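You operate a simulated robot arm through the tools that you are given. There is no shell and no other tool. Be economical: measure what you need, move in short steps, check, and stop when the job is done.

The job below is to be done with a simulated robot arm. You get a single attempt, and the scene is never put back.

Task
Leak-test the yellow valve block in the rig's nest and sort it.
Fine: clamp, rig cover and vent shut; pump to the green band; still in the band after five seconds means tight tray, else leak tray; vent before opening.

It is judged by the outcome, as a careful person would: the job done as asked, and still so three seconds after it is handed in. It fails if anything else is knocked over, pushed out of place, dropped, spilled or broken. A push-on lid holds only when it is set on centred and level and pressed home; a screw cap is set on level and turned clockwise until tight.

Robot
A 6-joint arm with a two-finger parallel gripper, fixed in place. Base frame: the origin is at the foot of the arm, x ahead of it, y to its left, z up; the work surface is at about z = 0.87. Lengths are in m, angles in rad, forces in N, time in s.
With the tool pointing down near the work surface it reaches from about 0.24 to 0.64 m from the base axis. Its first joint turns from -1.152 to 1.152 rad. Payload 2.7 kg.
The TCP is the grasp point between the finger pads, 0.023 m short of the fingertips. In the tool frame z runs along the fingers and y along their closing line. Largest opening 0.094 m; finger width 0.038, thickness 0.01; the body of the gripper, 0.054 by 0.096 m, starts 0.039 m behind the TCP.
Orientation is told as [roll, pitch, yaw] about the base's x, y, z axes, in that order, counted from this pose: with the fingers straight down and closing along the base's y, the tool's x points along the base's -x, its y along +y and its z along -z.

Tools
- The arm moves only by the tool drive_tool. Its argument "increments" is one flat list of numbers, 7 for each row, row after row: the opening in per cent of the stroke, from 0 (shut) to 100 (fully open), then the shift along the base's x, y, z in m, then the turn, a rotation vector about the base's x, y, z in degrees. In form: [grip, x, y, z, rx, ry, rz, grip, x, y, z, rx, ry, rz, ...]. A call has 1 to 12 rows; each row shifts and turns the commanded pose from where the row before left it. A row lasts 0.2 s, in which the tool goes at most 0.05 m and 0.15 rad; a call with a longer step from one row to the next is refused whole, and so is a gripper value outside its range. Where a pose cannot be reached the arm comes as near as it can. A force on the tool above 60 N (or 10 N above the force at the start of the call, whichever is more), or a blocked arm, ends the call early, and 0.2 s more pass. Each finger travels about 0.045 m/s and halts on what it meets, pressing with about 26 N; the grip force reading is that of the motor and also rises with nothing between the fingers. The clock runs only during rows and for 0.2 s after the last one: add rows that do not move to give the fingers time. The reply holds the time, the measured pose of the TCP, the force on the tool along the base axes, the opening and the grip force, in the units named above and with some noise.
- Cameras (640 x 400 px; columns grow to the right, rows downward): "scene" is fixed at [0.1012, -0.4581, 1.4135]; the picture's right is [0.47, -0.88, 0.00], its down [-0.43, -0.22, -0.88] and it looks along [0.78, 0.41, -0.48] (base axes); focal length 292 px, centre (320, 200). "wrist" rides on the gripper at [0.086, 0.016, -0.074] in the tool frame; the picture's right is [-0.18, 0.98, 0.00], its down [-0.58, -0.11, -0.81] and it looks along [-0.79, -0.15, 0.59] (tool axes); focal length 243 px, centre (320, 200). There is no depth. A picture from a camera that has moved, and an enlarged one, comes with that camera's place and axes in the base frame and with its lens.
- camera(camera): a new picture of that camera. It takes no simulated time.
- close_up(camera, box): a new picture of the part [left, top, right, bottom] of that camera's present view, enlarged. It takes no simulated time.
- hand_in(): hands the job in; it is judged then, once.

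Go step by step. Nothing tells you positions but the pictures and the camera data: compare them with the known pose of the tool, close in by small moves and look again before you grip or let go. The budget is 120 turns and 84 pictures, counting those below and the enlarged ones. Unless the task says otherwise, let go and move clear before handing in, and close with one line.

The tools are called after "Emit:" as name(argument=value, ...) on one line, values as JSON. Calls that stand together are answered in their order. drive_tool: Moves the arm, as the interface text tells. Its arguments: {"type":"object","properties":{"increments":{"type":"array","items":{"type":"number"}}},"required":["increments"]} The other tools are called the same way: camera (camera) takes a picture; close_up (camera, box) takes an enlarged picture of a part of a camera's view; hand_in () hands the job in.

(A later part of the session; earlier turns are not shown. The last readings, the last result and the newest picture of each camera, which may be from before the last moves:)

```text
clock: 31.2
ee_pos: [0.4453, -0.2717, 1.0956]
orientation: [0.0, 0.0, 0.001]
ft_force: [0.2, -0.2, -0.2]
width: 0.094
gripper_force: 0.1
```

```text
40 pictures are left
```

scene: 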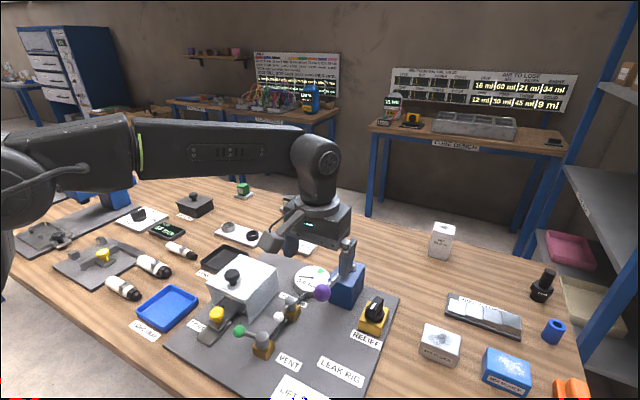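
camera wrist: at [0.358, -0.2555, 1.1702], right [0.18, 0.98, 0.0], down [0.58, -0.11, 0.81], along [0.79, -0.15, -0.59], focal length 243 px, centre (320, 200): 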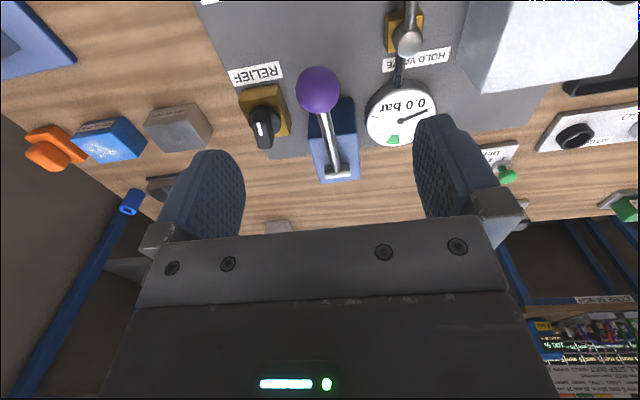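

I refine the pump ball to (0.452, -0.2745, 1.00). I'll descend around it and grip.

Emit:
drive_tool(increments=[100, 0.006, -0.003, -0.04, 0, 0, 0, 100, 0, 0, -0.04, 0, 0, 0, 100, 0, 0, -0.013, 0, 0, 0, 60, 0, 0, 0, 0, 0, 0, 25, 0, 0, 0, 0, 0, 0, 20, 0, 0, 0, 0, 0, 0, 20, 0, 0, 0, 0, 0, 0, 20, 0, 0, 0, 0, 0, 0])

Emit:
camera(camera="wrist")

```text
clock: 33.0
ee_pos: [0.4502, -0.2743, 1.0028]
orientation: [0.001, -0.001, 0.001]
ft_force: [-2.1, 10.5, 0.6]
width: 0.0331
gripper_force: 44.9
```

```text
39 pictures are left
camera wrist: at [0.3639, -0.2591, 1.0786], right [0.18, 0.98, 0.0], down [0.58, -0.11, 0.81], along [0.79, -0.15, -0.59], focal length 243 px, centre (320, 200)
```

wrist: 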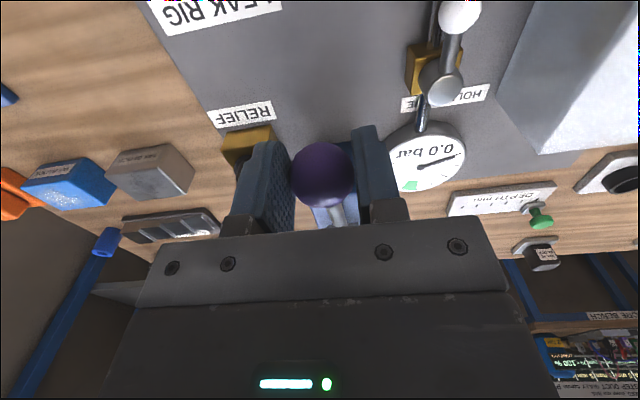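

The ball is gripped and the gauge is visible beside the finger. I'll push the lever down part of a stroke along its arc and read the gauge.

Emit:
drive_tool(increments=[20, -0.0015, -0.0005, -0.006, 0, 0, 0, 20, -0.0015, 0, -0.006, 0, 0, 0, 20, -0.001, 0, -0.006, 0, 0, 0, 20, -0.001, 0, -0.006, 0, 0, 0, 20, -0.0005, 0, -0.006, 0, 0, 0, 20, 0, 0, 0, 0, 0, 0])

Emit:
camera(camera="wrist")

```text
clock: 34.4
ee_pos: [0.4476, -0.274, 0.9729]
orientation: [-0.001, -0.001, 0.001]
ft_force: [-11.5, 3.1, 13.9]
width: 0.0334
gripper_force: 45.3
```

```text
38 pictures are left
camera wrist: at [0.3606, -0.2587, 1.0473], right [0.18, 0.98, 0.0], down [0.58, -0.11, 0.81], along [0.79, -0.15, -0.59], focal length 243 px, centre (320, 200)
```

wrist: 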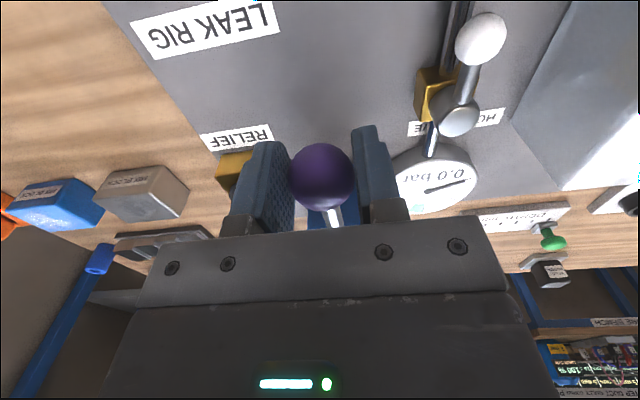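

It's still 0.0 bar with the lever moving easily. I'll continue the downstroke.

Emit:
drive_tool(increments=[20, 0.001, 0, -0.006, 0, 0, 0, 20, 0.0005, 0, -0.006, 0, 0, 0, 20, 0.0005, 0, -0.006, 0, 0, 0, 20, 0.001, 0, -0.006, 0, 0, 0, 20, 0, 0, 0, 0, 0, 0])

Emit:
close_up(camera="wrist", box=[280, 90, 540, 250])

```text
clock: 35.6
ee_pos: [0.4485, -0.2745, 0.95]
orientation: [-0.001, -0.006, -0.001]
ft_force: [0.1, -1.5, 14.8]
width: 0.033
gripper_force: 45.0
```

```text
2.46 times, centred on (410, 170) of wrist
camera zoom: at [0.362, -0.2588, 1.0237], right [0.18, 0.98, 0.0], down [0.58, -0.11, 0.81], along [0.8, -0.15, -0.59], focal length 597 px, centre (98, 274)
```

zoom: 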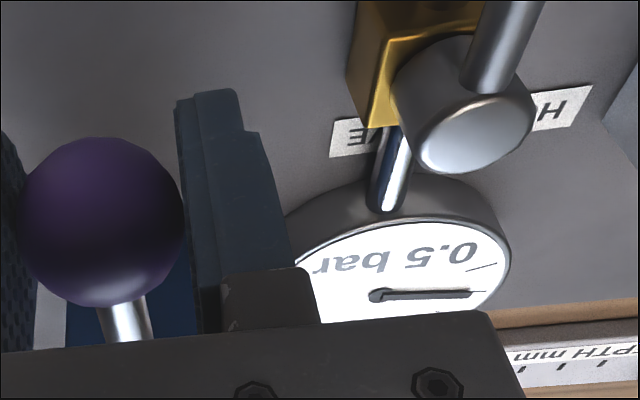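

The stroke gives 0.5 bar. I'll push on to see where the stroke ends.

Emit:
drive_tool(increments=[20, 0.001, 0, -0.005, 0, 0, 0, 20, 0.001, 0, -0.005, 0, 0, 0, 20, 0, 0, 0, 0, 0, 0])

Emit:
close_up(camera="wrist", box=[280, 90, 540, 250])

```text
clock: 36.4
ee_pos: [0.4494, -0.274, 0.9391]
orientation: [-0.001, -0.002, -0.002]
ft_force: [-12.8, 1.6, 31.8]
width: 0.0333
gripper_force: 45.1
```

```text
2.46 times, centred on (410, 170) of wrist
camera zoom: at [0.3632, -0.2587, 1.0151], right [0.18, 0.98, 0.0], down [0.58, -0.11, 0.81], along [0.79, -0.15, -0.59], focal length 597 px, centre (98, 274)
```

zoom: 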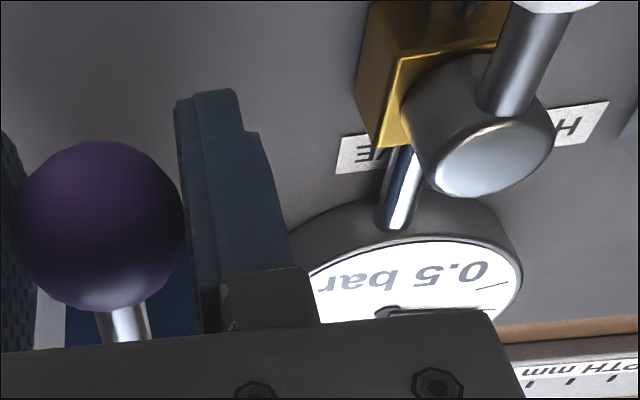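

The stroke yields 0.5 bar. I'll raise the lever to the top and look at the gauge scale.

Emit:
drive_tool(increments=[20, -0.001, 0, 0.0107, 0, 0, 0, 20, -0.001, 0, 0.0107, 0, 0, 0, 20, 0, 0, 0.0107, 0, 0, 0, 20, 0.001, 0, 0.0107, 0, 0, 0, 20, 0.0015, 0, 0.0107, 0, 0, 0, 20, 0.0015, 0, 0.0107, 0, 0, 0, 20, 0, 0, 0, 0, 0, 0])

Emit:
close_up(camera="wrist", box=[350, 90, 510, 220])

```text
clock: 38.0
ee_pos: [0.453, -0.2756, 0.9981]
orientation: [0.001, 0.001, 0.0]
ft_force: [11.8, -25.9, -23.2]
width: 0.0331
gripper_force: 44.4
```

```text
3.08 times, centred on (430, 155) of wrist
camera zoom: at [0.3659, -0.2589, 1.0741], right [0.18, 0.98, 0.0], down [0.58, -0.11, 0.81], along [0.79, -0.15, -0.59], focal length 746 px, centre (-18, 338)
```

zoom: 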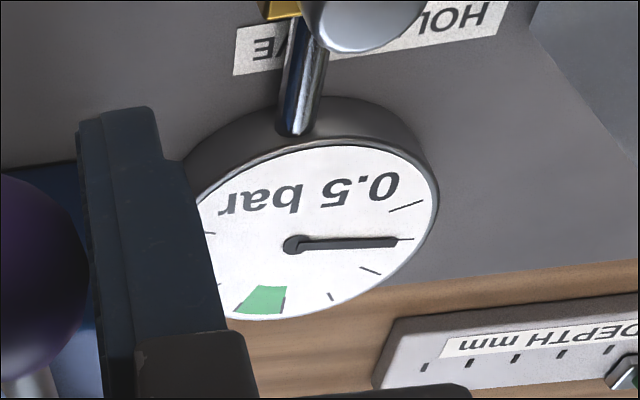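

It reads 0.5 bar, and the green band looks like roughly 2.0–2.5 bar. I'll do another full stroke down and up.

Emit:
drive_tool(increments=[20, -0.002, 0.001, -0.0095, 0, 0, 0, 20, -0.0015, 0, -0.0095, 0, 0, 0, 20, -0.001, 0, -0.0095, 0, 0, 0, 20, 0, 0, -0.0095, 0, 0, 0, 20, 0.001, 0, -0.0095, 0, 0, 0, 20, 0.001, 0, -0.0095, 0, 0, 0, 20, -0.001, 0, 0.0095, 0, 0, 0, 20, -0.001, 0, 0.0095, 0, 0, 0, 20, 0, 0, 0.0095, 0, 0, 0, 20, 0.001, 0, 0.0095, 0, 0, 0, 20, 0.0015, 0, 0.0095, 0, 0, 0, 20, 0.002, 0, 0.0095, 0, 0, 0])

Emit:
close_up(camera="wrist", box=[350, 90, 510, 220])

```text
clock: 40.6
ee_pos: [0.4509, -0.2742, 0.9967]
orientation: [0.002, 0.013, -0.002]
ft_force: [1.0, -34.1, -37.4]
width: 0.0333
gripper_force: 44.3
```

```text
3.08 times, centred on (430, 155) of wrist
camera zoom: at [0.3651, -0.2587, 1.0727], right [0.19, 0.98, 0.0], down [0.59, -0.11, 0.8], along [0.78, -0.15, -0.6], focal length 746 px, centre (-18, 338)
```

zoom: 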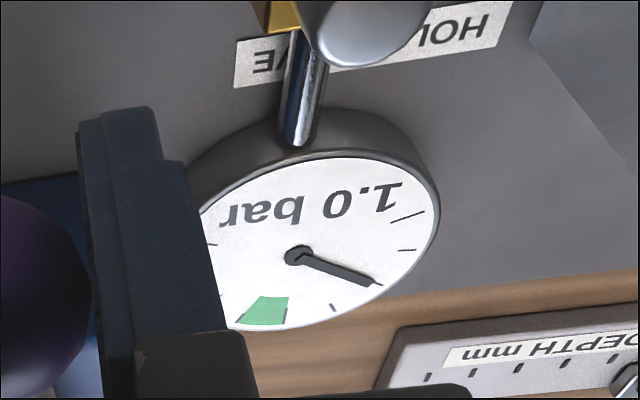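

It's at 1.0 bar, with ticks every 0.5. I'll do another stroke, keeping slightly below the upper stop.

Emit:
drive_tool(increments=[20, -0.002, 0.0, -0.0105, 0, 0, 0, 20, -0.0015, 0, -0.0105, 0, 0, 0, 20, -0.001, 0, -0.0095, 0, 0, 0, 20, 0, 0, -0.0095, 0, 0, 0, 20, 0.001, 0, -0.0095, 0, 0, 0, 20, 0.001, 0, -0.0095, 0, 0, 0, 20, -0.001, 0, 0.0095, 0, 0, 0, 20, -0.001, 0, 0.0095, 0, 0, 0, 20, 0, 0, 0.0095, 0, 0, 0, 20, 0.001, 0, 0.0095, 0, 0, 0, 20, 0.0015, 0, 0.0095, 0, 0, 0, 20, 0.002, 0, 0.0095, 0, 0, 0])

Emit:
close_up(camera="wrist", box=[350, 90, 510, 220])

```text
clock: 43.2
ee_pos: [0.449, -0.2745, 0.9944]
orientation: [0.005, 0.012, -0.005]
ft_force: [-1.0, -29.5, -38.2]
width: 0.0335
gripper_force: 45.0
```

```text
3.08 times, centred on (430, 155) of wrist
camera zoom: at [0.3643, -0.2589, 1.0713], right [0.19, 0.98, 0.0], down [0.59, -0.12, 0.8], along [0.78, -0.15, -0.6], focal length 746 px, centre (-18, 338)
```

zoom: 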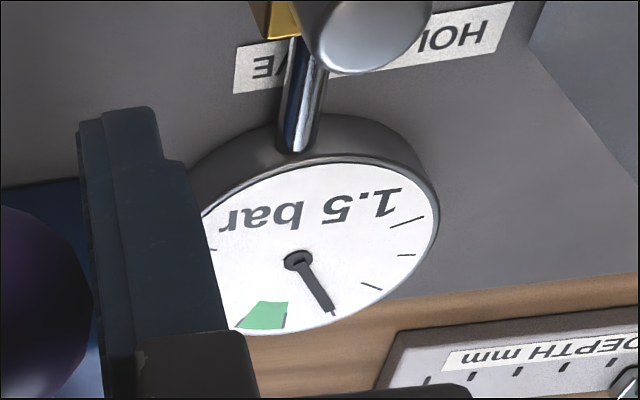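

It's at 1.5 bar. One more stroke should put it in the band.

Emit:
drive_tool(increments=[20, -0.002, 0.0, -0.0105, 0, 0, 0, 20, -0.0015, 0, -0.0105, 0, 0, 0, 20, -0.001, 0, -0.0095, 0, 0, 0, 20, 0, 0, -0.0095, 0, 0, 0, 20, 0.001, 0, -0.0095, 0, 0, 0, 20, 0.001, 0, -0.0095, 0, 0, 0, 20, -0.001, 0, 0.0095, 0, 0, 0, 20, -0.001, 0, 0.0095, 0, 0, 0, 20, 0, 0, 0.0095, 0, 0, 0, 20, 0.001, 0, 0.0095, 0, 0, 0, 20, 0.0015, 0, 0.0095, 0, 0, 0, 20, 0.002, 0, 0.0075, 0, 0, 0])

Emit:
close_up(camera="wrist", box=[350, 90, 510, 220])

```text
clock: 45.8
ee_pos: [0.4512, -0.276, 0.9927]
orientation: [0.002, 0.012, -0.002]
ft_force: [-7.4, -27.2, -27.3]
width: 0.0331
gripper_force: 44.7
```

```text
3.08 times, centred on (430, 155) of wrist
camera zoom: at [0.3643, -0.2589, 1.0681], right [0.19, 0.98, 0.0], down [0.59, -0.11, 0.8], along [0.79, -0.15, -0.6], focal length 746 px, centre (-18, 338)
```

zoom: 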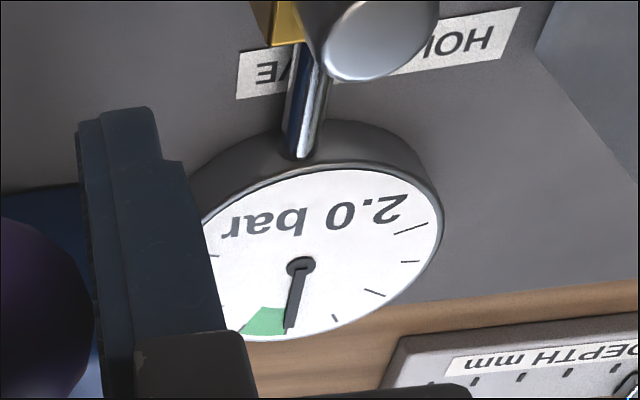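

The gauge shows 2.0 bar with the needle at the band's edge. I'll look closer.

Emit:
close_up(camera="wrist", box=[400, 150, 460, 205])

Emit:
close_up(camera="scene", box=[280, 250, 350, 310])

```text
7.27 times, centred on (430, 178) of wrist
camera zoom: at [0.3643, -0.2589, 1.0681], right [0.19, 0.98, 0.0], down [0.59, -0.11, 0.8], along [0.79, -0.15, -0.6], focal length 1764 px, centre (-480, 364)
```

zoom: 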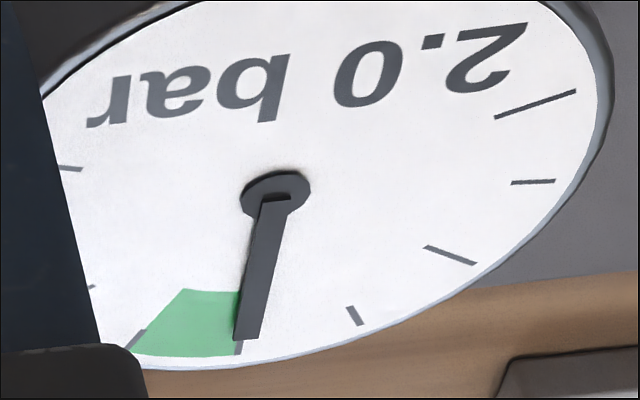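

```text
6.67 times, centred on (315, 280) of scene
camera zoom: at [0.1014, -0.4591, 1.4132], right [0.47, -0.88, 0.0], down [-0.43, -0.22, -0.88], along [0.78, 0.41, -0.48], focal length 1944 px, centre (353, -333)
```

zoom: 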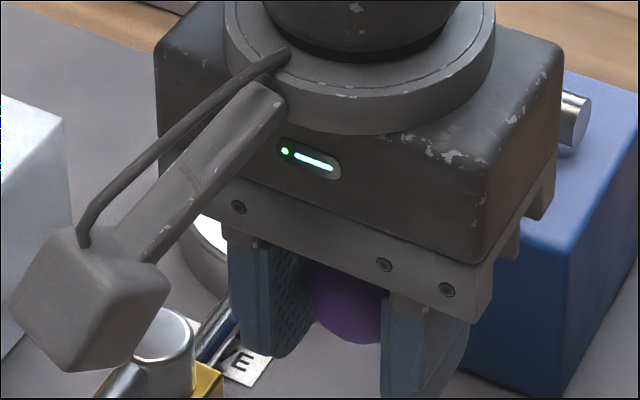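

The band spans the 2.0 and 2.5 ticks, and the needle sits just at its lower edge. I'll try a slow partial stroke to land mid-band.

Emit:
drive_tool(increments=[20, -0.002, 0.001, -0.0095, 0, 0, 0, 20, -0.0015, 0, -0.0095, 0, 0, 0, 20, -0.001, 0, -0.0085, 0, 0, 0, 20, 0, 0, -0.006, 0, 0, 0, 20, 0, 0, 0, 0, 0, 0])

Emit:
close_up(camera="wrist", box=[350, 90, 510, 220])

```text
clock: 47.0
ee_pos: [0.4486, -0.2749, 0.9646]
orientation: [-0.004, -0.008, 0.0]
ft_force: [-2.5, -28.5, 14.4]
width: 0.0331
gripper_force: 45.3
```

```text
3.08 times, centred on (430, 155) of wrist
camera zoom: at [0.3619, -0.2583, 1.0393], right [0.19, 0.98, 0.0], down [0.58, -0.1, 0.81], along [0.8, -0.15, -0.59], focal length 746 px, centre (-18, 338)
```

zoom: 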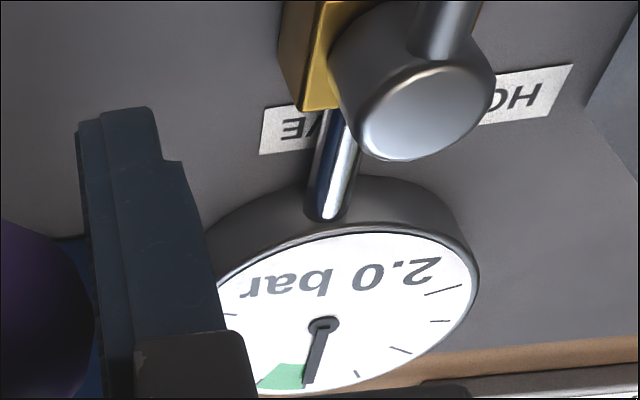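

Emit:
drive_tool(increments=[20, 0, 0, -0.004, 0, 0, 0, 20, 0, 0, 0, 0, 0, 0])

Emit:
close_up(camera="wrist", box=[350, 110, 510, 240])

```text
clock: 47.6
ee_pos: [0.4484, -0.2754, 0.9613]
orientation: [-0.006, -0.005, 0.001]
ft_force: [0.3, -29.7, 13.5]
width: 0.0327
gripper_force: 44.8
```

```text
3.08 times, centred on (430, 175) of wrist
camera zoom: at [0.3616, -0.2583, 1.0355], right [0.18, 0.98, -0.01], down [0.58, -0.1, 0.81], along [0.8, -0.15, -0.59], focal length 746 px, centre (-18, 277)
```

zoom: 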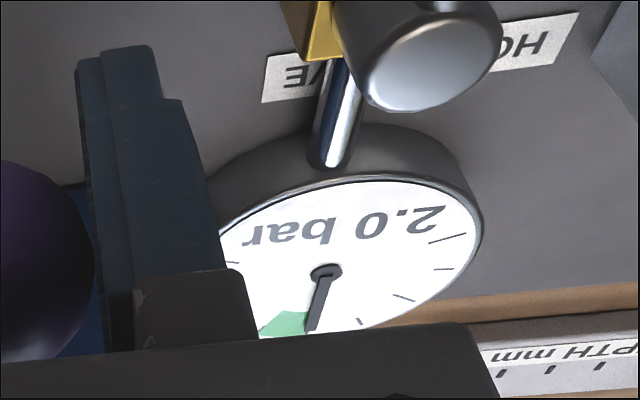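

Emit:
drive_tool(increments=[20, 0, 0.001, -0.003, 0, 0, 0, 20, 0, 0, 0, 0, 0, 0])

Emit:
close_up(camera="wrist", box=[350, 110, 510, 240])

```text
clock: 48.2
ee_pos: [0.4471, -0.2753, 0.9576]
orientation: [-0.009, -0.008, -0.003]
ft_force: [1.7, -35.1, 13.7]
width: 0.0333
gripper_force: 44.8
```

```text
3.08 times, centred on (430, 175) of wrist
camera zoom: at [0.3614, -0.2582, 1.0323], right [0.19, 0.98, -0.01], down [0.58, -0.1, 0.81], along [0.8, -0.15, -0.59], focal length 746 px, centre (-18, 277)
```

zoom: 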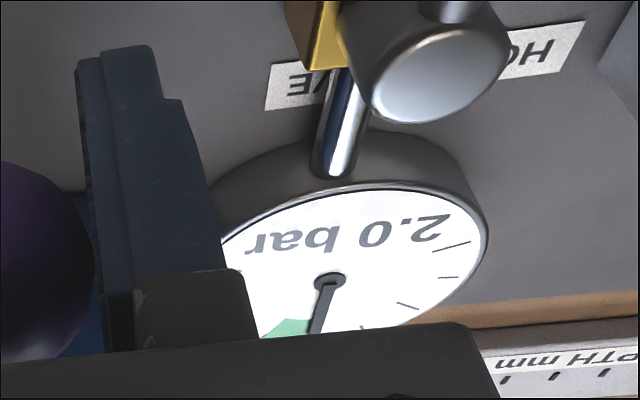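

The pump works in whole 0.5 bar strokes. The pressure has been steady at 2.0 so far, so I'll hold still for two more seconds and see whether it drops at all.

Emit:
drive_tool(increments=[20, 0, 0, 0, 0, 0, 0, 20, 0, 0, 0, 0, 0, 0, 20, 0, 0, 0, 0, 0, 0, 20, 0, 0, 0, 0, 0, 0, 20, 0, 0, 0, 0, 0, 0, 20, 0, 0, 0, 0, 0, 0, 20, 0, 0, 0, 0, 0, 0, 20, 0, 0, 0, 0, 0, 0, 20, 0, 0, 0, 0, 0, 0, 20, 0, 0, 0, 0, 0, 0, 20, 0, 0, 0, 0, 0, 0, 20, 0, 0, 0, 0, 0, 0])

Emit:
close_up(camera="wrist", box=[400, 150, 480, 220])

```text
clock: 50.8
ee_pos: [0.4481, -0.2744, 0.9574]
orientation: [-0.004, -0.004, 0.0]
ft_force: [6.7, -37.8, 6.0]
width: 0.0331
gripper_force: 45.3
```

```text
5.71 times, centred on (440, 185) of wrist
camera zoom: at [0.3614, -0.2582, 1.0318], right [0.18, 0.98, -0.01], down [0.58, -0.1, 0.81], along [0.8, -0.15, -0.59], focal length 1386 px, centre (-366, 286)
```

zoom: 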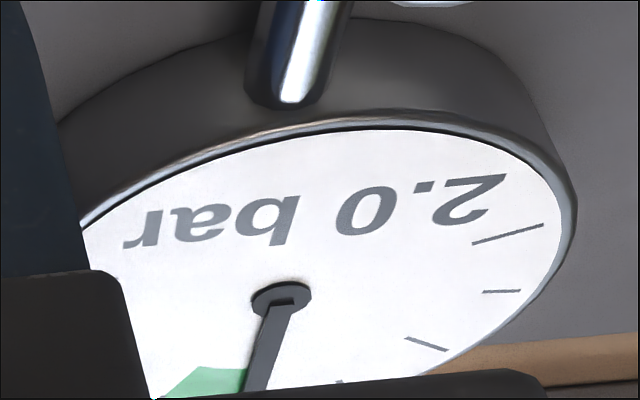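

It's still 2.0 bar more than six seconds after the last stroke, so there's no drop. Before deciding, I'll bring the lever to the top, release it, and get a clear view of the needle against the band.

Emit:
drive_tool(increments=[20, -0.0005, 0.001, 0.0095, 0, 0, 0, 20, 0.0005, 0, 0.0095, 0, 0, 0, 20, 0.0015, 0, 0.0095, 0, 0, 0, 20, 0.0015, 0, 0.0085, 0, 0, 0, 60, 0, 0, 0, 0, 0, 0, 100, 0, 0, 0, 0, 0, 0, 100, 0, 0, 0, 0, 0, 0, 100, 0, 0, 0, 0, 0, 0, 100, 0, 0, 0.04, 0, 0, 0, 100, 0, 0.03, 0.03, 0, 0, 0, 100, -0.01, 0.04, 0, 0, 0, 0, 100, 0, 0.02, 0, 0, 0, 0])

Emit:
camera(camera="wrist")

```text
clock: 53.4
ee_pos: [0.4422, -0.1761, 1.0618]
orientation: [0.0, -0.003, 0.001]
ft_force: [-1.1, -0.3, 0.1]
width: 0.094
gripper_force: 0.1
```

```text
25 pictures are left
camera wrist: at [0.3556, -0.1611, 1.137], right [0.18, 0.98, 0.0], down [0.58, -0.11, 0.81], along [0.79, -0.15, -0.59], focal length 243 px, centre (320, 200)
```

wrist: 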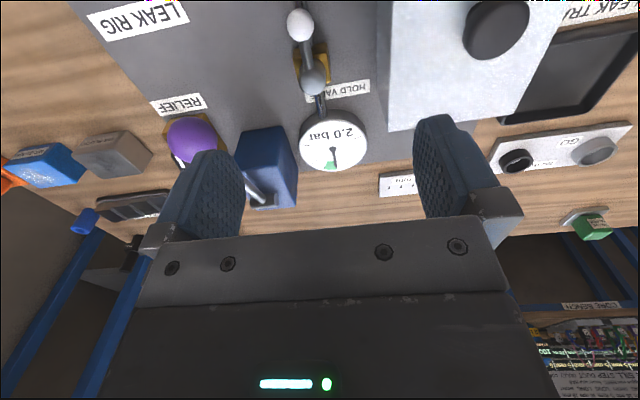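

Emit:
close_up(camera="wrist", box=[295, 105, 375, 180])

```text
5.33 times, centred on (335, 142) of wrist
camera zoom: at [0.3556, -0.1611, 1.137], right [0.18, 0.98, 0.0], down [0.58, -0.11, 0.81], along [0.79, -0.15, -0.59], focal length 1294 px, centre (240, 507)
```

zoom: 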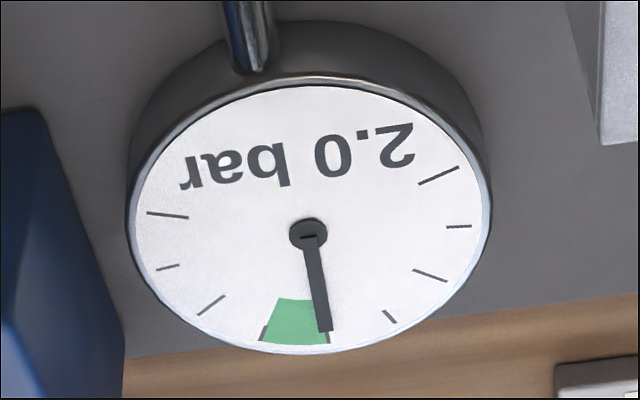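

The scale runs 0–4 bar with the band spanning 2.0–2.5. The needle is within a few hundredths of 2.0, so I'll zoom in once more to see which side it's on.

Emit:
close_up(camera="wrist", box=[322, 145, 354, 173])

```text
14.29 times, centred on (338, 159) of wrist
camera zoom: at [0.3556, -0.1611, 1.137], right [0.18, 0.98, 0.0], down [0.58, -0.11, 0.81], along [0.79, -0.15, -0.59], focal length 3466 px, centre (63, 786)
```

zoom: 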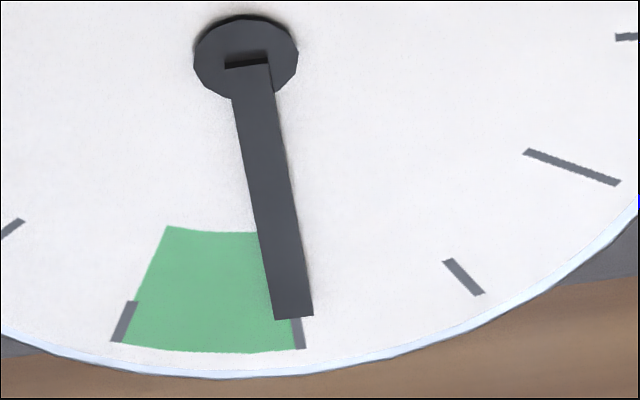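

The needle sits exactly on 2.0, the edge of the band, and hasn't moved in about 9 s. I'd rather have the test clearly inside the band, so I'll add one more stroke (2.5 is still within, and the relief is at 3.0). First I return to the ball.

Emit:
drive_tool(increments=[100, 0, -0.03, 0, 0, 0, 0, 100, 0.005, -0.03, 0, 0, 0, 0, 100, 0.005, -0.0385, 0, 0, 0, 0, 100, 0, 0, -0.035, 0, 0, 0, 100, 0, 0, -0.03, 0, 0, 0, 60, 0, 0, 0, 0, 0, 0, 25, 0, 0, 0, 0, 0, 0, 20, 0, 0, 0, 0, 0, 0, 20, 0, 0, 0, 0, 0, 0, 20, 0, 0, 0, 0, 0, 0])

```text
clock: 55.6
ee_pos: [0.4509, -0.2771, 0.9996]
orientation: [0.008, 0.004, 0.003]
ft_force: [-8.3, 38.8, 3.8]
width: 0.033
gripper_force: 45.1
```

Emit:
drive_tool(increments=[20, -0.001, 0.002, -0.008, 0, 0, 0, 20, -0.0015, 0, -0.0095, 0, 0, 0, 20, -0.001, 0, -0.0095, 0, 0, 0, 20, 0, 0, -0.0095, 0, 0, 0, 20, 0.001, 0, -0.009, 0, 0, 0, 20, 0, 0, 0, 0, 0, 0])

Emit:
close_up(camera="wrist", box=[350, 110, 510, 240])

```text
clock: 57.0
ee_pos: [0.4503, -0.2753, 0.9514]
orientation: [0.002, -0.001, -0.001]
ft_force: [-9.1, 29.1, 12.6]
width: 0.033
gripper_force: 44.7
```

```text
3.08 times, centred on (430, 175) of wrist
camera zoom: at [0.3637, -0.2591, 1.0267], right [0.18, 0.98, 0.0], down [0.58, -0.11, 0.81], along [0.79, -0.15, -0.59], focal length 746 px, centre (-18, 277)
```

zoom: 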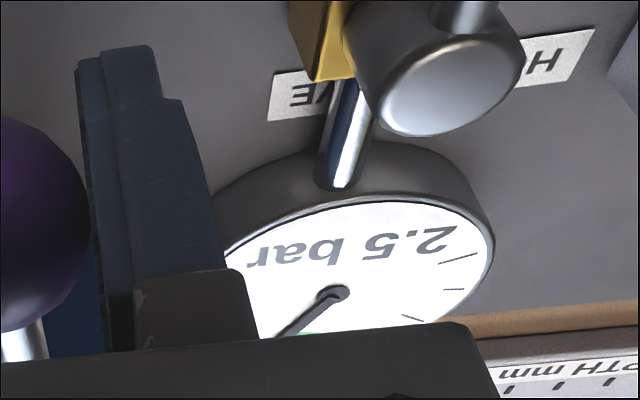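

It now reads 2.5 bar. I'll raise the lever to the top, release it, move to the viewing spot and wait more than five seconds.

Emit:
drive_tool(increments=[20, -0.001, 0.0, 0.0095, 0, 0, 0, 20, 0.0, 0, 0.0095, 0, 0, 0, 20, 0.0005, 0, 0.0095, 0, 0, 0, 20, 0.0015, 0, 0.0095, 0, 0, 0, 20, 0.001, 0, 0.005, 0, 0, 0, 60, 0, 0, 0, 0, 0, 0, 100, 0, 0, 0, 0, 0, 0, 100, 0, 0, 0, 0, 0, 0, 100, 0, 0, 0.04, 0, 0, 0, 100, 0, 0.03, 0.03, 0, 0, 0, 100, -0.01, 0.04, 0, 0, 0, 0, 100, 0, 0.025, 0, 0, 0, 0])

Emit:
drive_tool(increments=[100, 0, 0, 0, 0, 0, 0, 100, 0, 0, 0, 0, 0, 0, 100, 0, 0, 0, 0, 0, 0, 100, 0, 0, 0, 0, 0, 0, 100, 0, 0, 0, 0, 0, 0, 100, 0, 0, 0, 0, 0, 0, 100, 0, 0, 0, 0, 0, 0, 100, 0, 0, 0, 0, 0, 0, 100, 0, 0, 0, 0, 0, 0, 100, 0, 0, 0, 0, 0, 0, 100, 0, 0, 0, 0, 0, 0, 100, 0, 0, 0, 0, 0, 0])

Emit:
drive_tool(increments=[100, 0, 0, 0, 0, 0, 0, 100, 0, 0, 0, 0, 0, 0, 100, 0, 0, 0, 0, 0, 0, 100, 0, 0, 0, 0, 0, 0, 100, 0, 0, 0, 0, 0, 0, 100, 0, 0, 0, 0, 0, 0])

Emit:
close_up(camera="wrist", box=[295, 105, 375, 180])

```text
clock: 59.6
ee_pos: [0.4403, -0.1808, 1.0662]
orientation: [0.0, 0.0, 0.002]
ft_force: [0.0, -0.4, -0.8]
width: 0.094
gripper_force: 0.1
```

```text
clock: 62.2
ee_pos: [0.4403, -0.179, 1.0669]
orientation: [0.0, 0.0, 0.001]
ft_force: [0.3, 0.3, 0.4]
width: 0.094
gripper_force: 0.2
```

```text
clock: 63.6
ee_pos: [0.4404, -0.18, 1.0669]
orientation: [0.0, 0.0, 0.0]
ft_force: [0.1, -0.2, 0.1]
width: 0.0938
gripper_force: 0.1
```

```text
5.33 times, centred on (335, 142) of wrist
camera zoom: at [0.3543, -0.1637, 1.1415], right [0.18, 0.98, 0.0], down [0.58, -0.11, 0.81], along [0.79, -0.15, -0.59], focal length 1294 px, centre (240, 507)
```

zoom: 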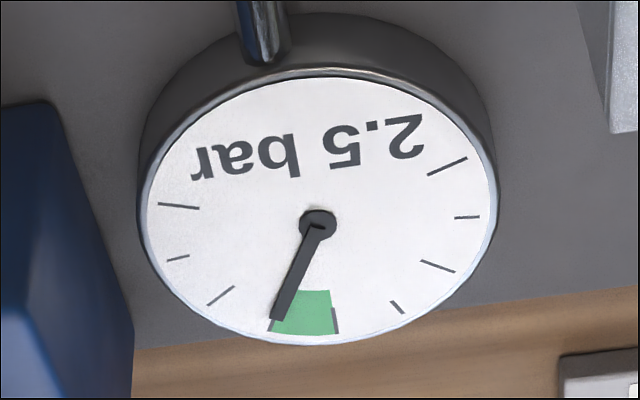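

The pressure stays at 2.5 bar more than six seconds after the stroke, so the block is tight. Now I'll vent before opening: go back to the vent ball at (0.3635, -0.144) with the tool turned.

Emit:
drive_tool(increments=[80, -0.008, 0.0036, 0, 0, 0, -7.8, 60, -0.008, 0.0036, 0, 0, 0, -7.8, 38, -0.008, 0.0036, 0, 0, 0, -7.8, 38, -0.008, 0.0036, 0, 0, 0, -7.8, 38, -0.008, 0.0036, 0, 0, 0, -7.8, 38, -0.008, 0.0036, 0, 0, 0, -7.8, 38, -0.008, 0.0036, 0, 0, 0, -7.8, 38, -0.008, 0.0036, 0, 0, 0, -7.8, 38, -0.008, 0.0036, 0, 0, 0, -7.8, 38, -0.0049, 0.0026, 0, 0, 0, -7.8, 38, 0, 0, -0.03, 0, 0, 0, 38, 0, 0, -0.03, 0, 0, 0])

Emit:
camera(camera="wrist")

```text
clock: 66.2
ee_pos: [0.3619, -0.1478, 1.003]
orientation: [-0.001, 0.0, -1.363]
ft_force: [-0.5, -0.2, -0.5]
width: 0.0357
gripper_force: 0.0
```

```text
20 pictures are left
camera wrist: at [0.3603, -0.0605, 1.0785], right [1.0, 0.02, 0.0], down [0.01, -0.59, 0.81], along [0.02, -0.81, -0.59], focal length 243 px, centre (320, 200)
```

wrist: 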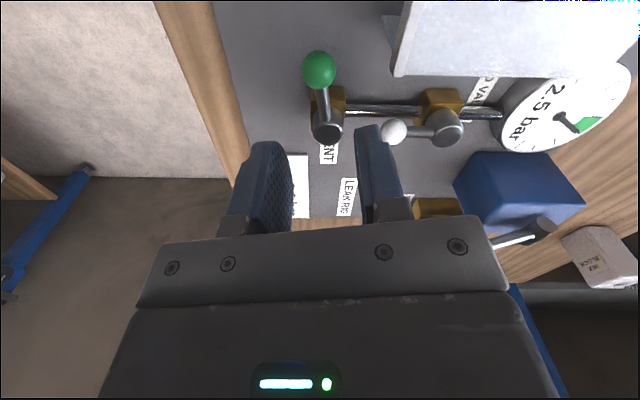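

The ball is at about (0.362, -0.142). I'll descend and grip it.

Emit:
drive_tool(increments=[38, 0.001, 0.003, -0.03, 0, 0, 0, 38, 0, 0, -0.03, 0, 0, 0, 38, 0, 0, -0.023, 0, 0, 0, 15, 0, 0, 0, 0, 0, 0, 15, 0, 0, 0, 0, 0, 0, 15, 0, 0, 0, 0, 0, 0])

```text
clock: 67.6
ee_pos: [0.3624, -0.1455, 0.9225]
orientation: [-0.005, 0.003, -1.363]
ft_force: [-19.1, -5.2, 3.9]
width: 0.0237
gripper_force: 44.5
```

Emit:
drive_tool(increments=[15, -0.0064, 0.0005, 0, 0, 0, 0, 15, -0.0063, -0.0013, 0, 0, 0, 8, 15, -0.006, -0.0022, 0, 0, 0, 8, 15, -0.0057, -0.003, 0, 0, 0, 8, 15, -0.0052, -0.0038, 0, 0, 0, 8, 15, -0.0046, -0.0044, 0, 0, 0, 8])

```text
clock: 69.0
ee_pos: [0.3328, -0.1595, 0.9241]
orientation: [0.002, -0.007, -0.659]
ft_force: [23.0, -18.4, -14.2]
width: 0.0232
gripper_force: 45.0
```

Emit:
drive_tool(increments=[15, -0.003, -0.006, 0, 0, 0, 8, 15, -0.0032, -0.0055, 0, 0, 0, 8, 15, -0.0024, -0.006, 0, 0, 0, 8, 15, -0.0016, -0.0062, 0, 0, 0, 8, 15, -0.0007, -0.0064, 0, 0, 0, 6])

Emit:
close_up(camera="scene", box=[170, 220, 410, 400])

```text
clock: 70.2
ee_pos: [0.3228, -0.1874, 0.9234]
orientation: [-0.001, -0.004, 0.004]
ft_force: [17.3, 4.2, 4.9]
width: 0.0231
gripper_force: 45.2
```

```text
2.22 times, centred on (290, 310) of scene
camera zoom: at [0.1017, -0.4579, 1.4136], right [0.47, -0.88, 0.0], down [-0.43, -0.22, -0.88], along [0.78, 0.41, -0.48], focal length 648 px, centre (387, -44)
```

zoom: 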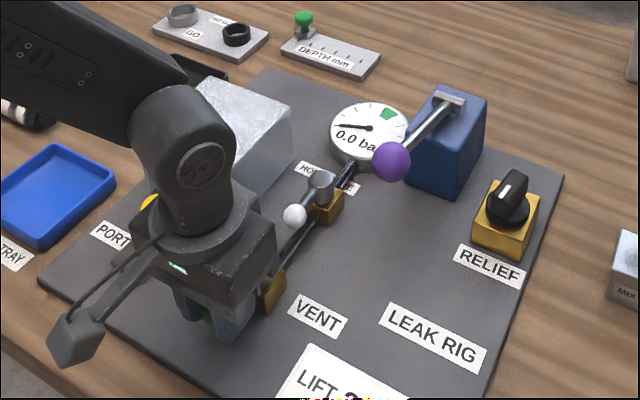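

The gauge reads 0.0 bar, so it's vented. I'll finish the handle turn, release, and go above the hood knob, which I left at about x = 0.421.

Emit:
drive_tool(increments=[15, 0.001, -0.004, 0, 0, 0, 0, 50, 0, 0.001, 0, 0, 0, 0, 60, 0, 0, 0, 0, 0, 0, 60, 0, 0, 0.04, 0, 0, 0, 70, 0, 0, 0.04, 0, 0, 0, 90, 0, 0, 0.04, 0, 0, 0, 90, 0.025, 0.035, 0, 0, 0, 0, 90, 0.025, 0.035, 0, 0, 0, 0, 90, 0.025, 0.03, 0, 0, 0, 0, 90, 0.022, 0.02, 0, 0, 0, 0, 90, 0, 0, -0.02, 0, 0, 0])

Emit:
camera(camera="wrist")

```text
clock: 72.6
ee_pos: [0.4194, -0.0684, 1.0231]
orientation: [0.001, 0.001, -0.001]
ft_force: [-0.3, -0.5, -0.4]
width: 0.0847
gripper_force: 0.1
```

```text
18 pictures are left
camera wrist: at [0.3321, -0.0528, 1.0971], right [0.18, 0.98, 0.0], down [0.58, -0.11, 0.81], along [0.79, -0.15, -0.59], focal length 243 px, centre (320, 200)
```

wrist: 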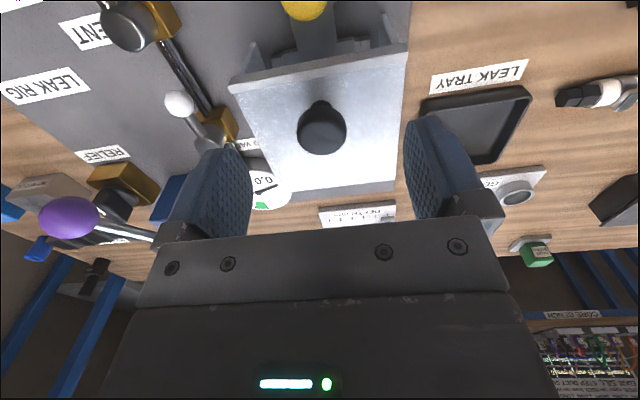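

The knob is aligned. I'll descend, grip, and start sliding the hood back.

Emit:
drive_tool(increments=[90, 0.002, -0.0015, -0.025, 0, 0, 0, 90, 0, 0, -0.02, 0, 0, 0, 50, 0, 0, 0, 0, 0, 0, 20, 0, 0, 0, 0, 0, 0, 20, 0, 0, 0, 0, 0, 0, 20, 0, 0, 0, 0, 0, 0, 20, 0, 0, 0, 0, 0, 0, 20, 0.01, 0, 0, 0, 0, 0, 20, 0.01, 0, 0, 0, 0, 0, 20, 0.01, 0, 0, 0, 0, 0])

```text
clock: 74.8
ee_pos: [0.4492, -0.0696, 0.975]
orientation: [0.004, 0.004, 0.0]
ft_force: [-0.6, 29.7, -10.4]
width: 0.0308
gripper_force: 45.2
```

Emit:
drive_tool(increments=[20, 0.01, 0.001, 0, 0, 0, 0, 20, 0.01, 0, 0, 0, 0, 0, 20, 0.01, 0, 0, 0, 0, 0, 20, 0.01, 0, 0, 0, 0, 0, 20, 0.01, 0, 0, 0, 0, 0, 20, 0.01, 0, 0, 0, 0, 0, 20, 0.01, 0, 0, 0, 0, 0, 20, 0.008, 0, 0, 0, 0, 0, 20, 0.006, 0, 0, 0, 0, 0])

```text
clock: 76.8
ee_pos: [0.5332, -0.0697, 0.9759]
orientation: [0.004, 0.004, 0.001]
ft_force: [-0.9, 21.6, -20.8]
width: 0.0309
gripper_force: 45.5
```

Emit:
drive_tool(increments=[20, 0.005, 0, 0, 0, 0, 0, 50, 0, 0, 0, 0, 0, 0, 90, 0, 0, 0, 0, 0, 0, 90, 0, 0, 0, 0, 0, 0, 90, 0, 0, 0.03, 0, 0, 0, 90, 0, 0, 0.03, 0, 0, 0, 90, -0.04, 0, 0, 0, 0, 0, 90, -0.04, 0, 0, 0, 0, 0, 90, -0.04, 0, 0, 0, 0, 0, 90, -0.04, 0, 0, 0, 0, 0, 90, 0, 0, -0.04, 0, 0, 0])

Emit:
camera(camera="wrist")

Emit:
close_up(camera="scene", box=[130, 220, 370, 400])

```text
clock: 79.2
ee_pos: [0.3766, -0.069, 0.9981]
orientation: [-0.001, -0.001, 0.0]
ft_force: [0.5, 1.5, 0.3]
width: 0.0846
gripper_force: 0.1
```

```text
17 pictures are left
camera wrist: at [0.2913, -0.053, 1.0726], right [0.18, 0.98, 0.0], down [0.58, -0.11, 0.81], along [0.79, -0.15, -0.59], focal length 243 px, centre (320, 200)
```

wrist: 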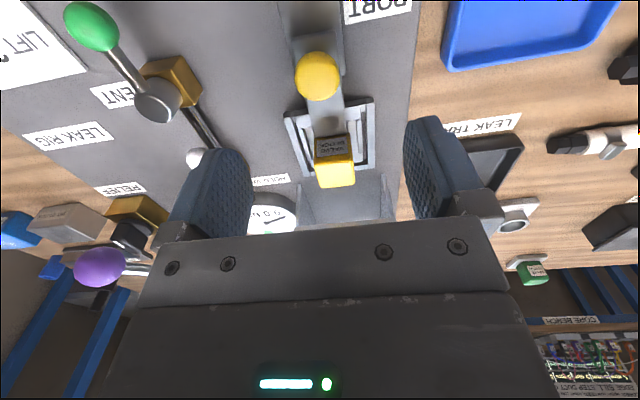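

```text
2.22 times, centred on (250, 310) of scene
camera zoom: at [0.1012, -0.4581, 1.4135], right [0.47, -0.88, 0.0], down [-0.43, -0.22, -0.88], along [0.78, 0.41, -0.48], focal length 648 px, centre (476, -44)
```

zoom: 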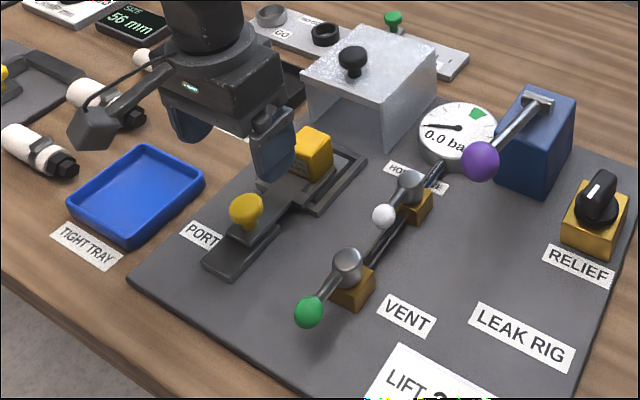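

The hood is open. The clamp knob is at about (0.373, -0.070), so I'll grip it and draw it back.

Emit:
drive_tool(increments=[90, -0.004, -0.001, -0.04, 0, 0, 0, 90, 0, 0, -0.025, 0, 0, 0, 90, 0, 0, -0.014, 0, 0, 0, 50, 0, 0, 0, 0, 0, 0, 20, 0, 0, 0, 0, 0, 0, 20, 0, 0, 0, 0, 0, 0, 20, 0, 0, 0, 0, 0, 0, 20, 0, 0, 0, 0, 0, 0, 20, -0.006, 0, 0, 0, 0, 0, 20, -0.008, 0, 0, 0, 0, 0])

```text
clock: 81.4
ee_pos: [0.3632, -0.0705, 0.9205]
orientation: [-0.001, -0.006, 0.0]
ft_force: [-0.8, 24.1, 23.6]
width: 0.0289
gripper_force: 44.8
```

Emit:
drive_tool(increments=[20, -0.008, 0, 0.001, 0, 0, 0, 20, -0.008, 0, 0, 0, 0, 0, 20, -0.008, 0, 0, 0, 0, 0, 20, -0.006, 0, 0, 0, 0, 0, 20, 0, 0, 0, 0, 0, 0])

```text
clock: 82.6
ee_pos: [0.3324, -0.0707, 0.9199]
orientation: [0.001, -0.004, -0.002]
ft_force: [22.2, 37.7, -21.8]
width: 0.0288
gripper_force: 45.2
```

The clamp is back at its open stop. I'll release it, rise, and look at the block from close above.

Emit:
drive_tool(increments=[50, 0.003, 0, 0, 0, 0, 0, 80, 0, 0, 0, 0, 0, 0, 80, 0, 0, 0, 0, 0, 0, 80, 0, 0, 0.04, 0, 0, 0, 80, 0, 0, 0.04, 0, 0, 0, 80, 0.04, 0, 0, 0, 0, 0, 80, 0.04, 0, 0, 0, 0, 0, 80, 0.041, -0.002, 0, 0, 0, 0])

Emit:
camera(camera="wrist")

Emit:
close_up(camera="scene", box=[170, 230, 310, 340])

```text
clock: 84.4
ee_pos: [0.4526, -0.0727, 0.9987]
orientation: [0.0, -0.002, 0.001]
ft_force: [0.9, 0.6, 0.0]
width: 0.0751
gripper_force: 0.0
```

```text
15 pictures are left
camera wrist: at [0.367, -0.057, 1.0741], right [0.18, 0.98, 0.0], down [0.58, -0.11, 0.81], along [0.79, -0.15, -0.59], focal length 243 px, centre (320, 200)
```

wrist: 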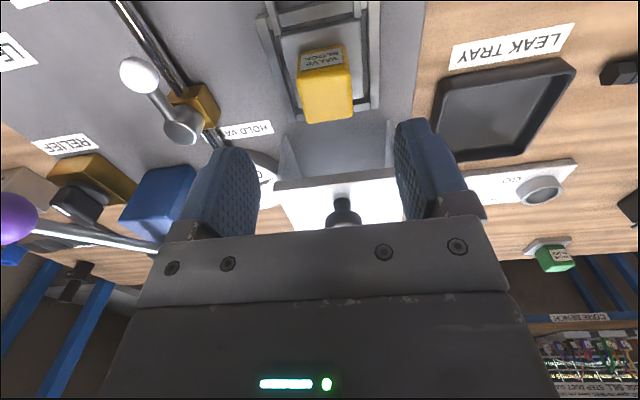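

```text
3.64 times, centred on (240, 285) of scene
camera zoom: at [0.1012, -0.4581, 1.4135], right [0.47, -0.88, 0.0], down [-0.43, -0.22, -0.88], along [0.78, 0.41, -0.48], focal length 1060 px, centre (611, -109)
```

zoom: 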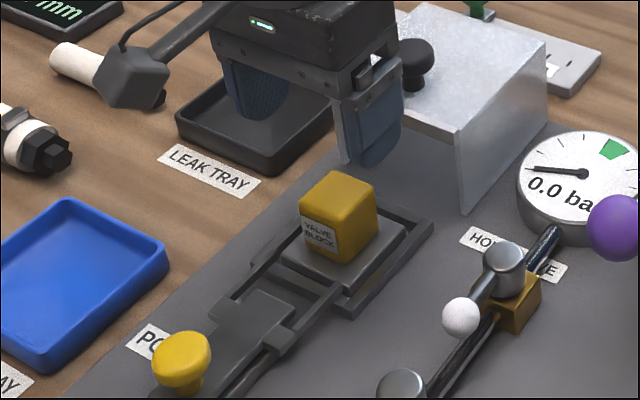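

The block's top is around (0.461, -0.070, 0.915) and about 3.3 cm wide. I'll lower to grip it from above.

Emit:
drive_tool(increments=[80, 0.008, 0.003, -0.03, 0, 0, 0, 80, 0, 0, -0.03, 0, 0, 0, 80, 0, 0, -0.015, 0, 0, 0, 80, 0, 0, -0.009, 0, 0, 0])

Emit:
camera(camera="wrist")

Emit:
close_up(camera="scene", box=[200, 230, 300, 310])

```text
clock: 85.4
ee_pos: [0.4616, -0.0702, 0.9154]
orientation: [0.0, -0.001, 0.0]
ft_force: [0.2, -0.3, 0.7]
width: 0.0753
gripper_force: 0.0
```

```text
13 pictures are left
camera wrist: at [0.3751, -0.0542, 0.9903], right [0.18, 0.98, 0.0], down [0.58, -0.11, 0.81], along [0.79, -0.15, -0.59], focal length 243 px, centre (320, 200)
```

wrist: 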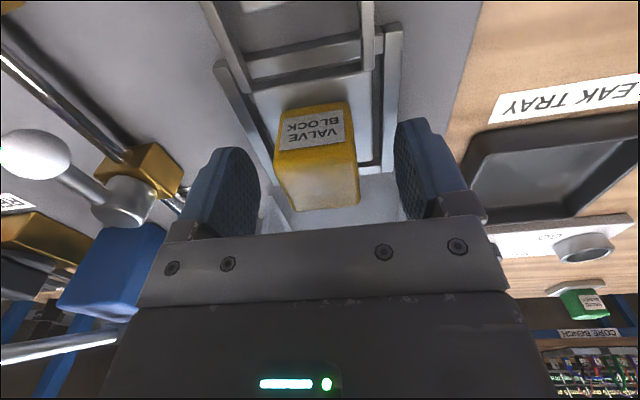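

```text
5.00 times, centred on (250, 270) of scene
camera zoom: at [0.1012, -0.4581, 1.4135], right [0.47, -0.88, 0.0], down [-0.43, -0.22, -0.88], along [0.78, 0.41, -0.48], focal length 1458 px, centre (670, -150)
```

zoom: 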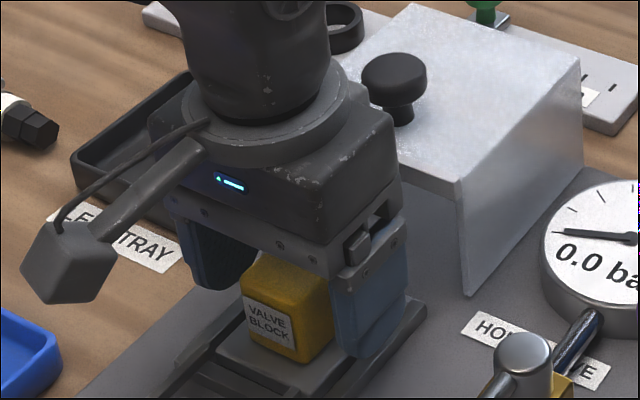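

The fingers straddle the block. I'll lower slightly and close on it.

Emit:
drive_tool(increments=[80, -0.004, 0, -0.003, 0, 0, 0, 50, 0, 0, 0, 0, 0, 0, 25, 0, 0, 0, 0, 0, 0, 20, 0, 0, 0, 0, 0, 0, 20, 0, 0, 0, 0, 0, 0, 20, 0, 0, 0, 0, 0, 0])

Emit:
drive_tool(increments=[20, 0, 0, 0.02, 0, 0, 0, 20, 0, 0, 0.03, 0, 0, 0, 20, 0, 0, 0.03, 0, 0, 0])

Emit:
camera(camera="scene")

```text
clock: 86.8
ee_pos: [0.4571, -0.0724, 0.9126]
orientation: [0.0, 0.001, 0.0]
ft_force: [-0.8, 0.5, -0.3]
width: 0.0362
gripper_force: 25.8
```

```text
clock: 87.6
ee_pos: [0.4614, -0.072, 0.995]
orientation: [0.001, 0.001, -0.001]
ft_force: [0.4, 0.4, 0.0]
width: 0.0188
gripper_force: 0.1
```

```text
11 pictures are left
```

scene: 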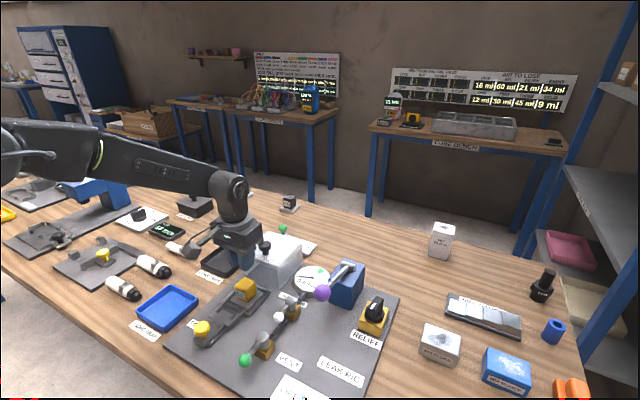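

The fingers slipped off and the block stayed in the nest. I'll check that it's still seated.

Emit:
close_up(camera="scene", box=[200, 250, 300, 330])

```text
5.00 times, centred on (250, 290) of scene
camera zoom: at [0.1012, -0.4581, 1.4135], right [0.47, -0.88, 0.0], down [-0.43, -0.22, -0.88], along [0.78, 0.41, -0.48], focal length 1458 px, centre (670, -250)
```

zoom: 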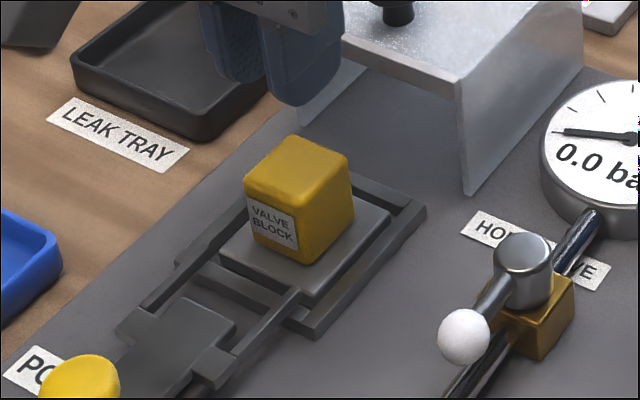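

The block is still seated properly. I'll retry slightly lower, close fully with more waiting time, and check the grip before lifting.

Emit:
drive_tool(increments=[80, 0, 0.001, 0, 0, 0, 0, 80, 0, 0, 0, 0, 0, 0, 80, 0, 0, 0, 0, 0, 0, 80, -0.001, 0, -0.04, 0, 0, 0, 80, 0, 0, -0.03, 0, 0, 0, 80, 0, 0, -0.013, 0, 0, 0, 80, 0, 0, -0.003, 0, 0, 0])

Emit:
drive_tool(increments=[40, 0, 0, 0, 0, 0, 0, 10, 0, 0, 0, 0, 0, 0, 0, 0, 0, 0, 0, 0, 0, 0, 0, 0, 0, 0, 0, 0, 0, 0, 0, 0, 0, 0, 0, 0, 0, 0, 0, 0, 0, 0, 0, 0, 0, 0, 0, 0, 0, 0, 0, 0, 0, 0, 0, 0])

Emit:
camera(camera="wrist")

```text
clock: 89.2
ee_pos: [0.4587, -0.071, 0.9064]
orientation: [-0.001, 0.001, -0.001]
ft_force: [0.2, -0.4, -0.3]
width: 0.0755
gripper_force: 0.1
```

```text
clock: 91.0
ee_pos: [0.4597, -0.0709, 0.9072]
orientation: [0.0, 0.001, 0.0]
ft_force: [0.6, -0.2, -0.8]
width: 0.036
gripper_force: 26.2
```

```text
9 pictures are left
camera wrist: at [0.3721, -0.0543, 0.9817], right [0.18, 0.98, 0.0], down [0.58, -0.11, 0.81], along [0.79, -0.15, -0.59], focal length 243 px, centre (320, 200)
```

wrist: 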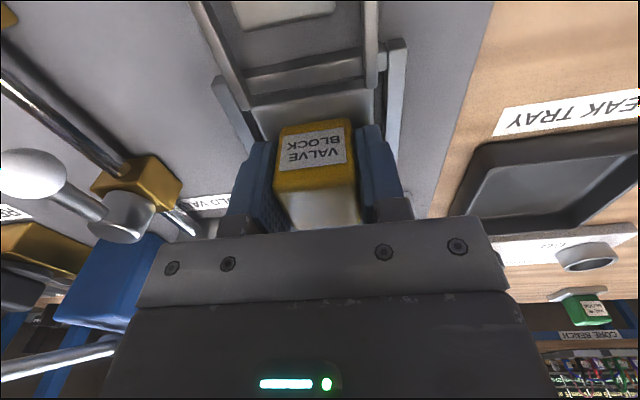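

The grip is good with the pads on the block's sides. I'll lift slowly with the grip fully closed.

Emit:
drive_tool(increments=[0, 0, 0, 0.003, 0, 0, 0, 0, 0, 0, 0.004, 0, 0, 0, 0, 0, 0, 0.005, 0, 0, 0])

```text
clock: 91.8
ee_pos: [0.4581, -0.0698, 0.9184]
orientation: [0.001, 0.0, 0.0]
ft_force: [-0.8, 0.0, -2.6]
width: 0.0359
gripper_force: 26.3
```

Emit:
drive_tool(increments=[0, 0, 0, 0.008, 0, 0, 0, 0, 0, 0, 0.01, 0, 0, 0, 0, 0, 0, 0.012, 0, 0, 0, 0, 0, 0, 0.015, 0, 0, 0, 0, 0, 0, 0.015, 0, 0, 0, 0, 0, 0, 0.01, 0, 0, 0])

Emit:
close_up(camera="scene", box=[110, 220, 310, 370])

```text
clock: 93.2
ee_pos: [0.4576, -0.0704, 0.9869]
orientation: [0.0, 0.001, 0.0]
ft_force: [0.0, 0.1, -2.0]
width: 0.0357
gripper_force: 26.5
```

```text
2.67 times, centred on (210, 295) of scene
camera zoom: at [0.1013, -0.4581, 1.4135], right [0.47, -0.88, 0.0], down [-0.43, -0.22, -0.88], along [0.78, 0.41, -0.48], focal length 778 px, centre (613, -53)
```

zoom: 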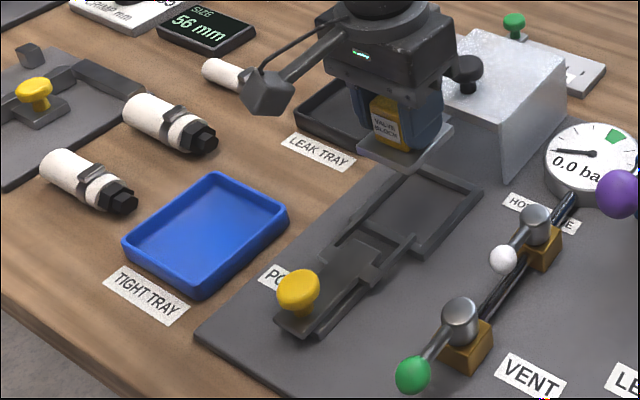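

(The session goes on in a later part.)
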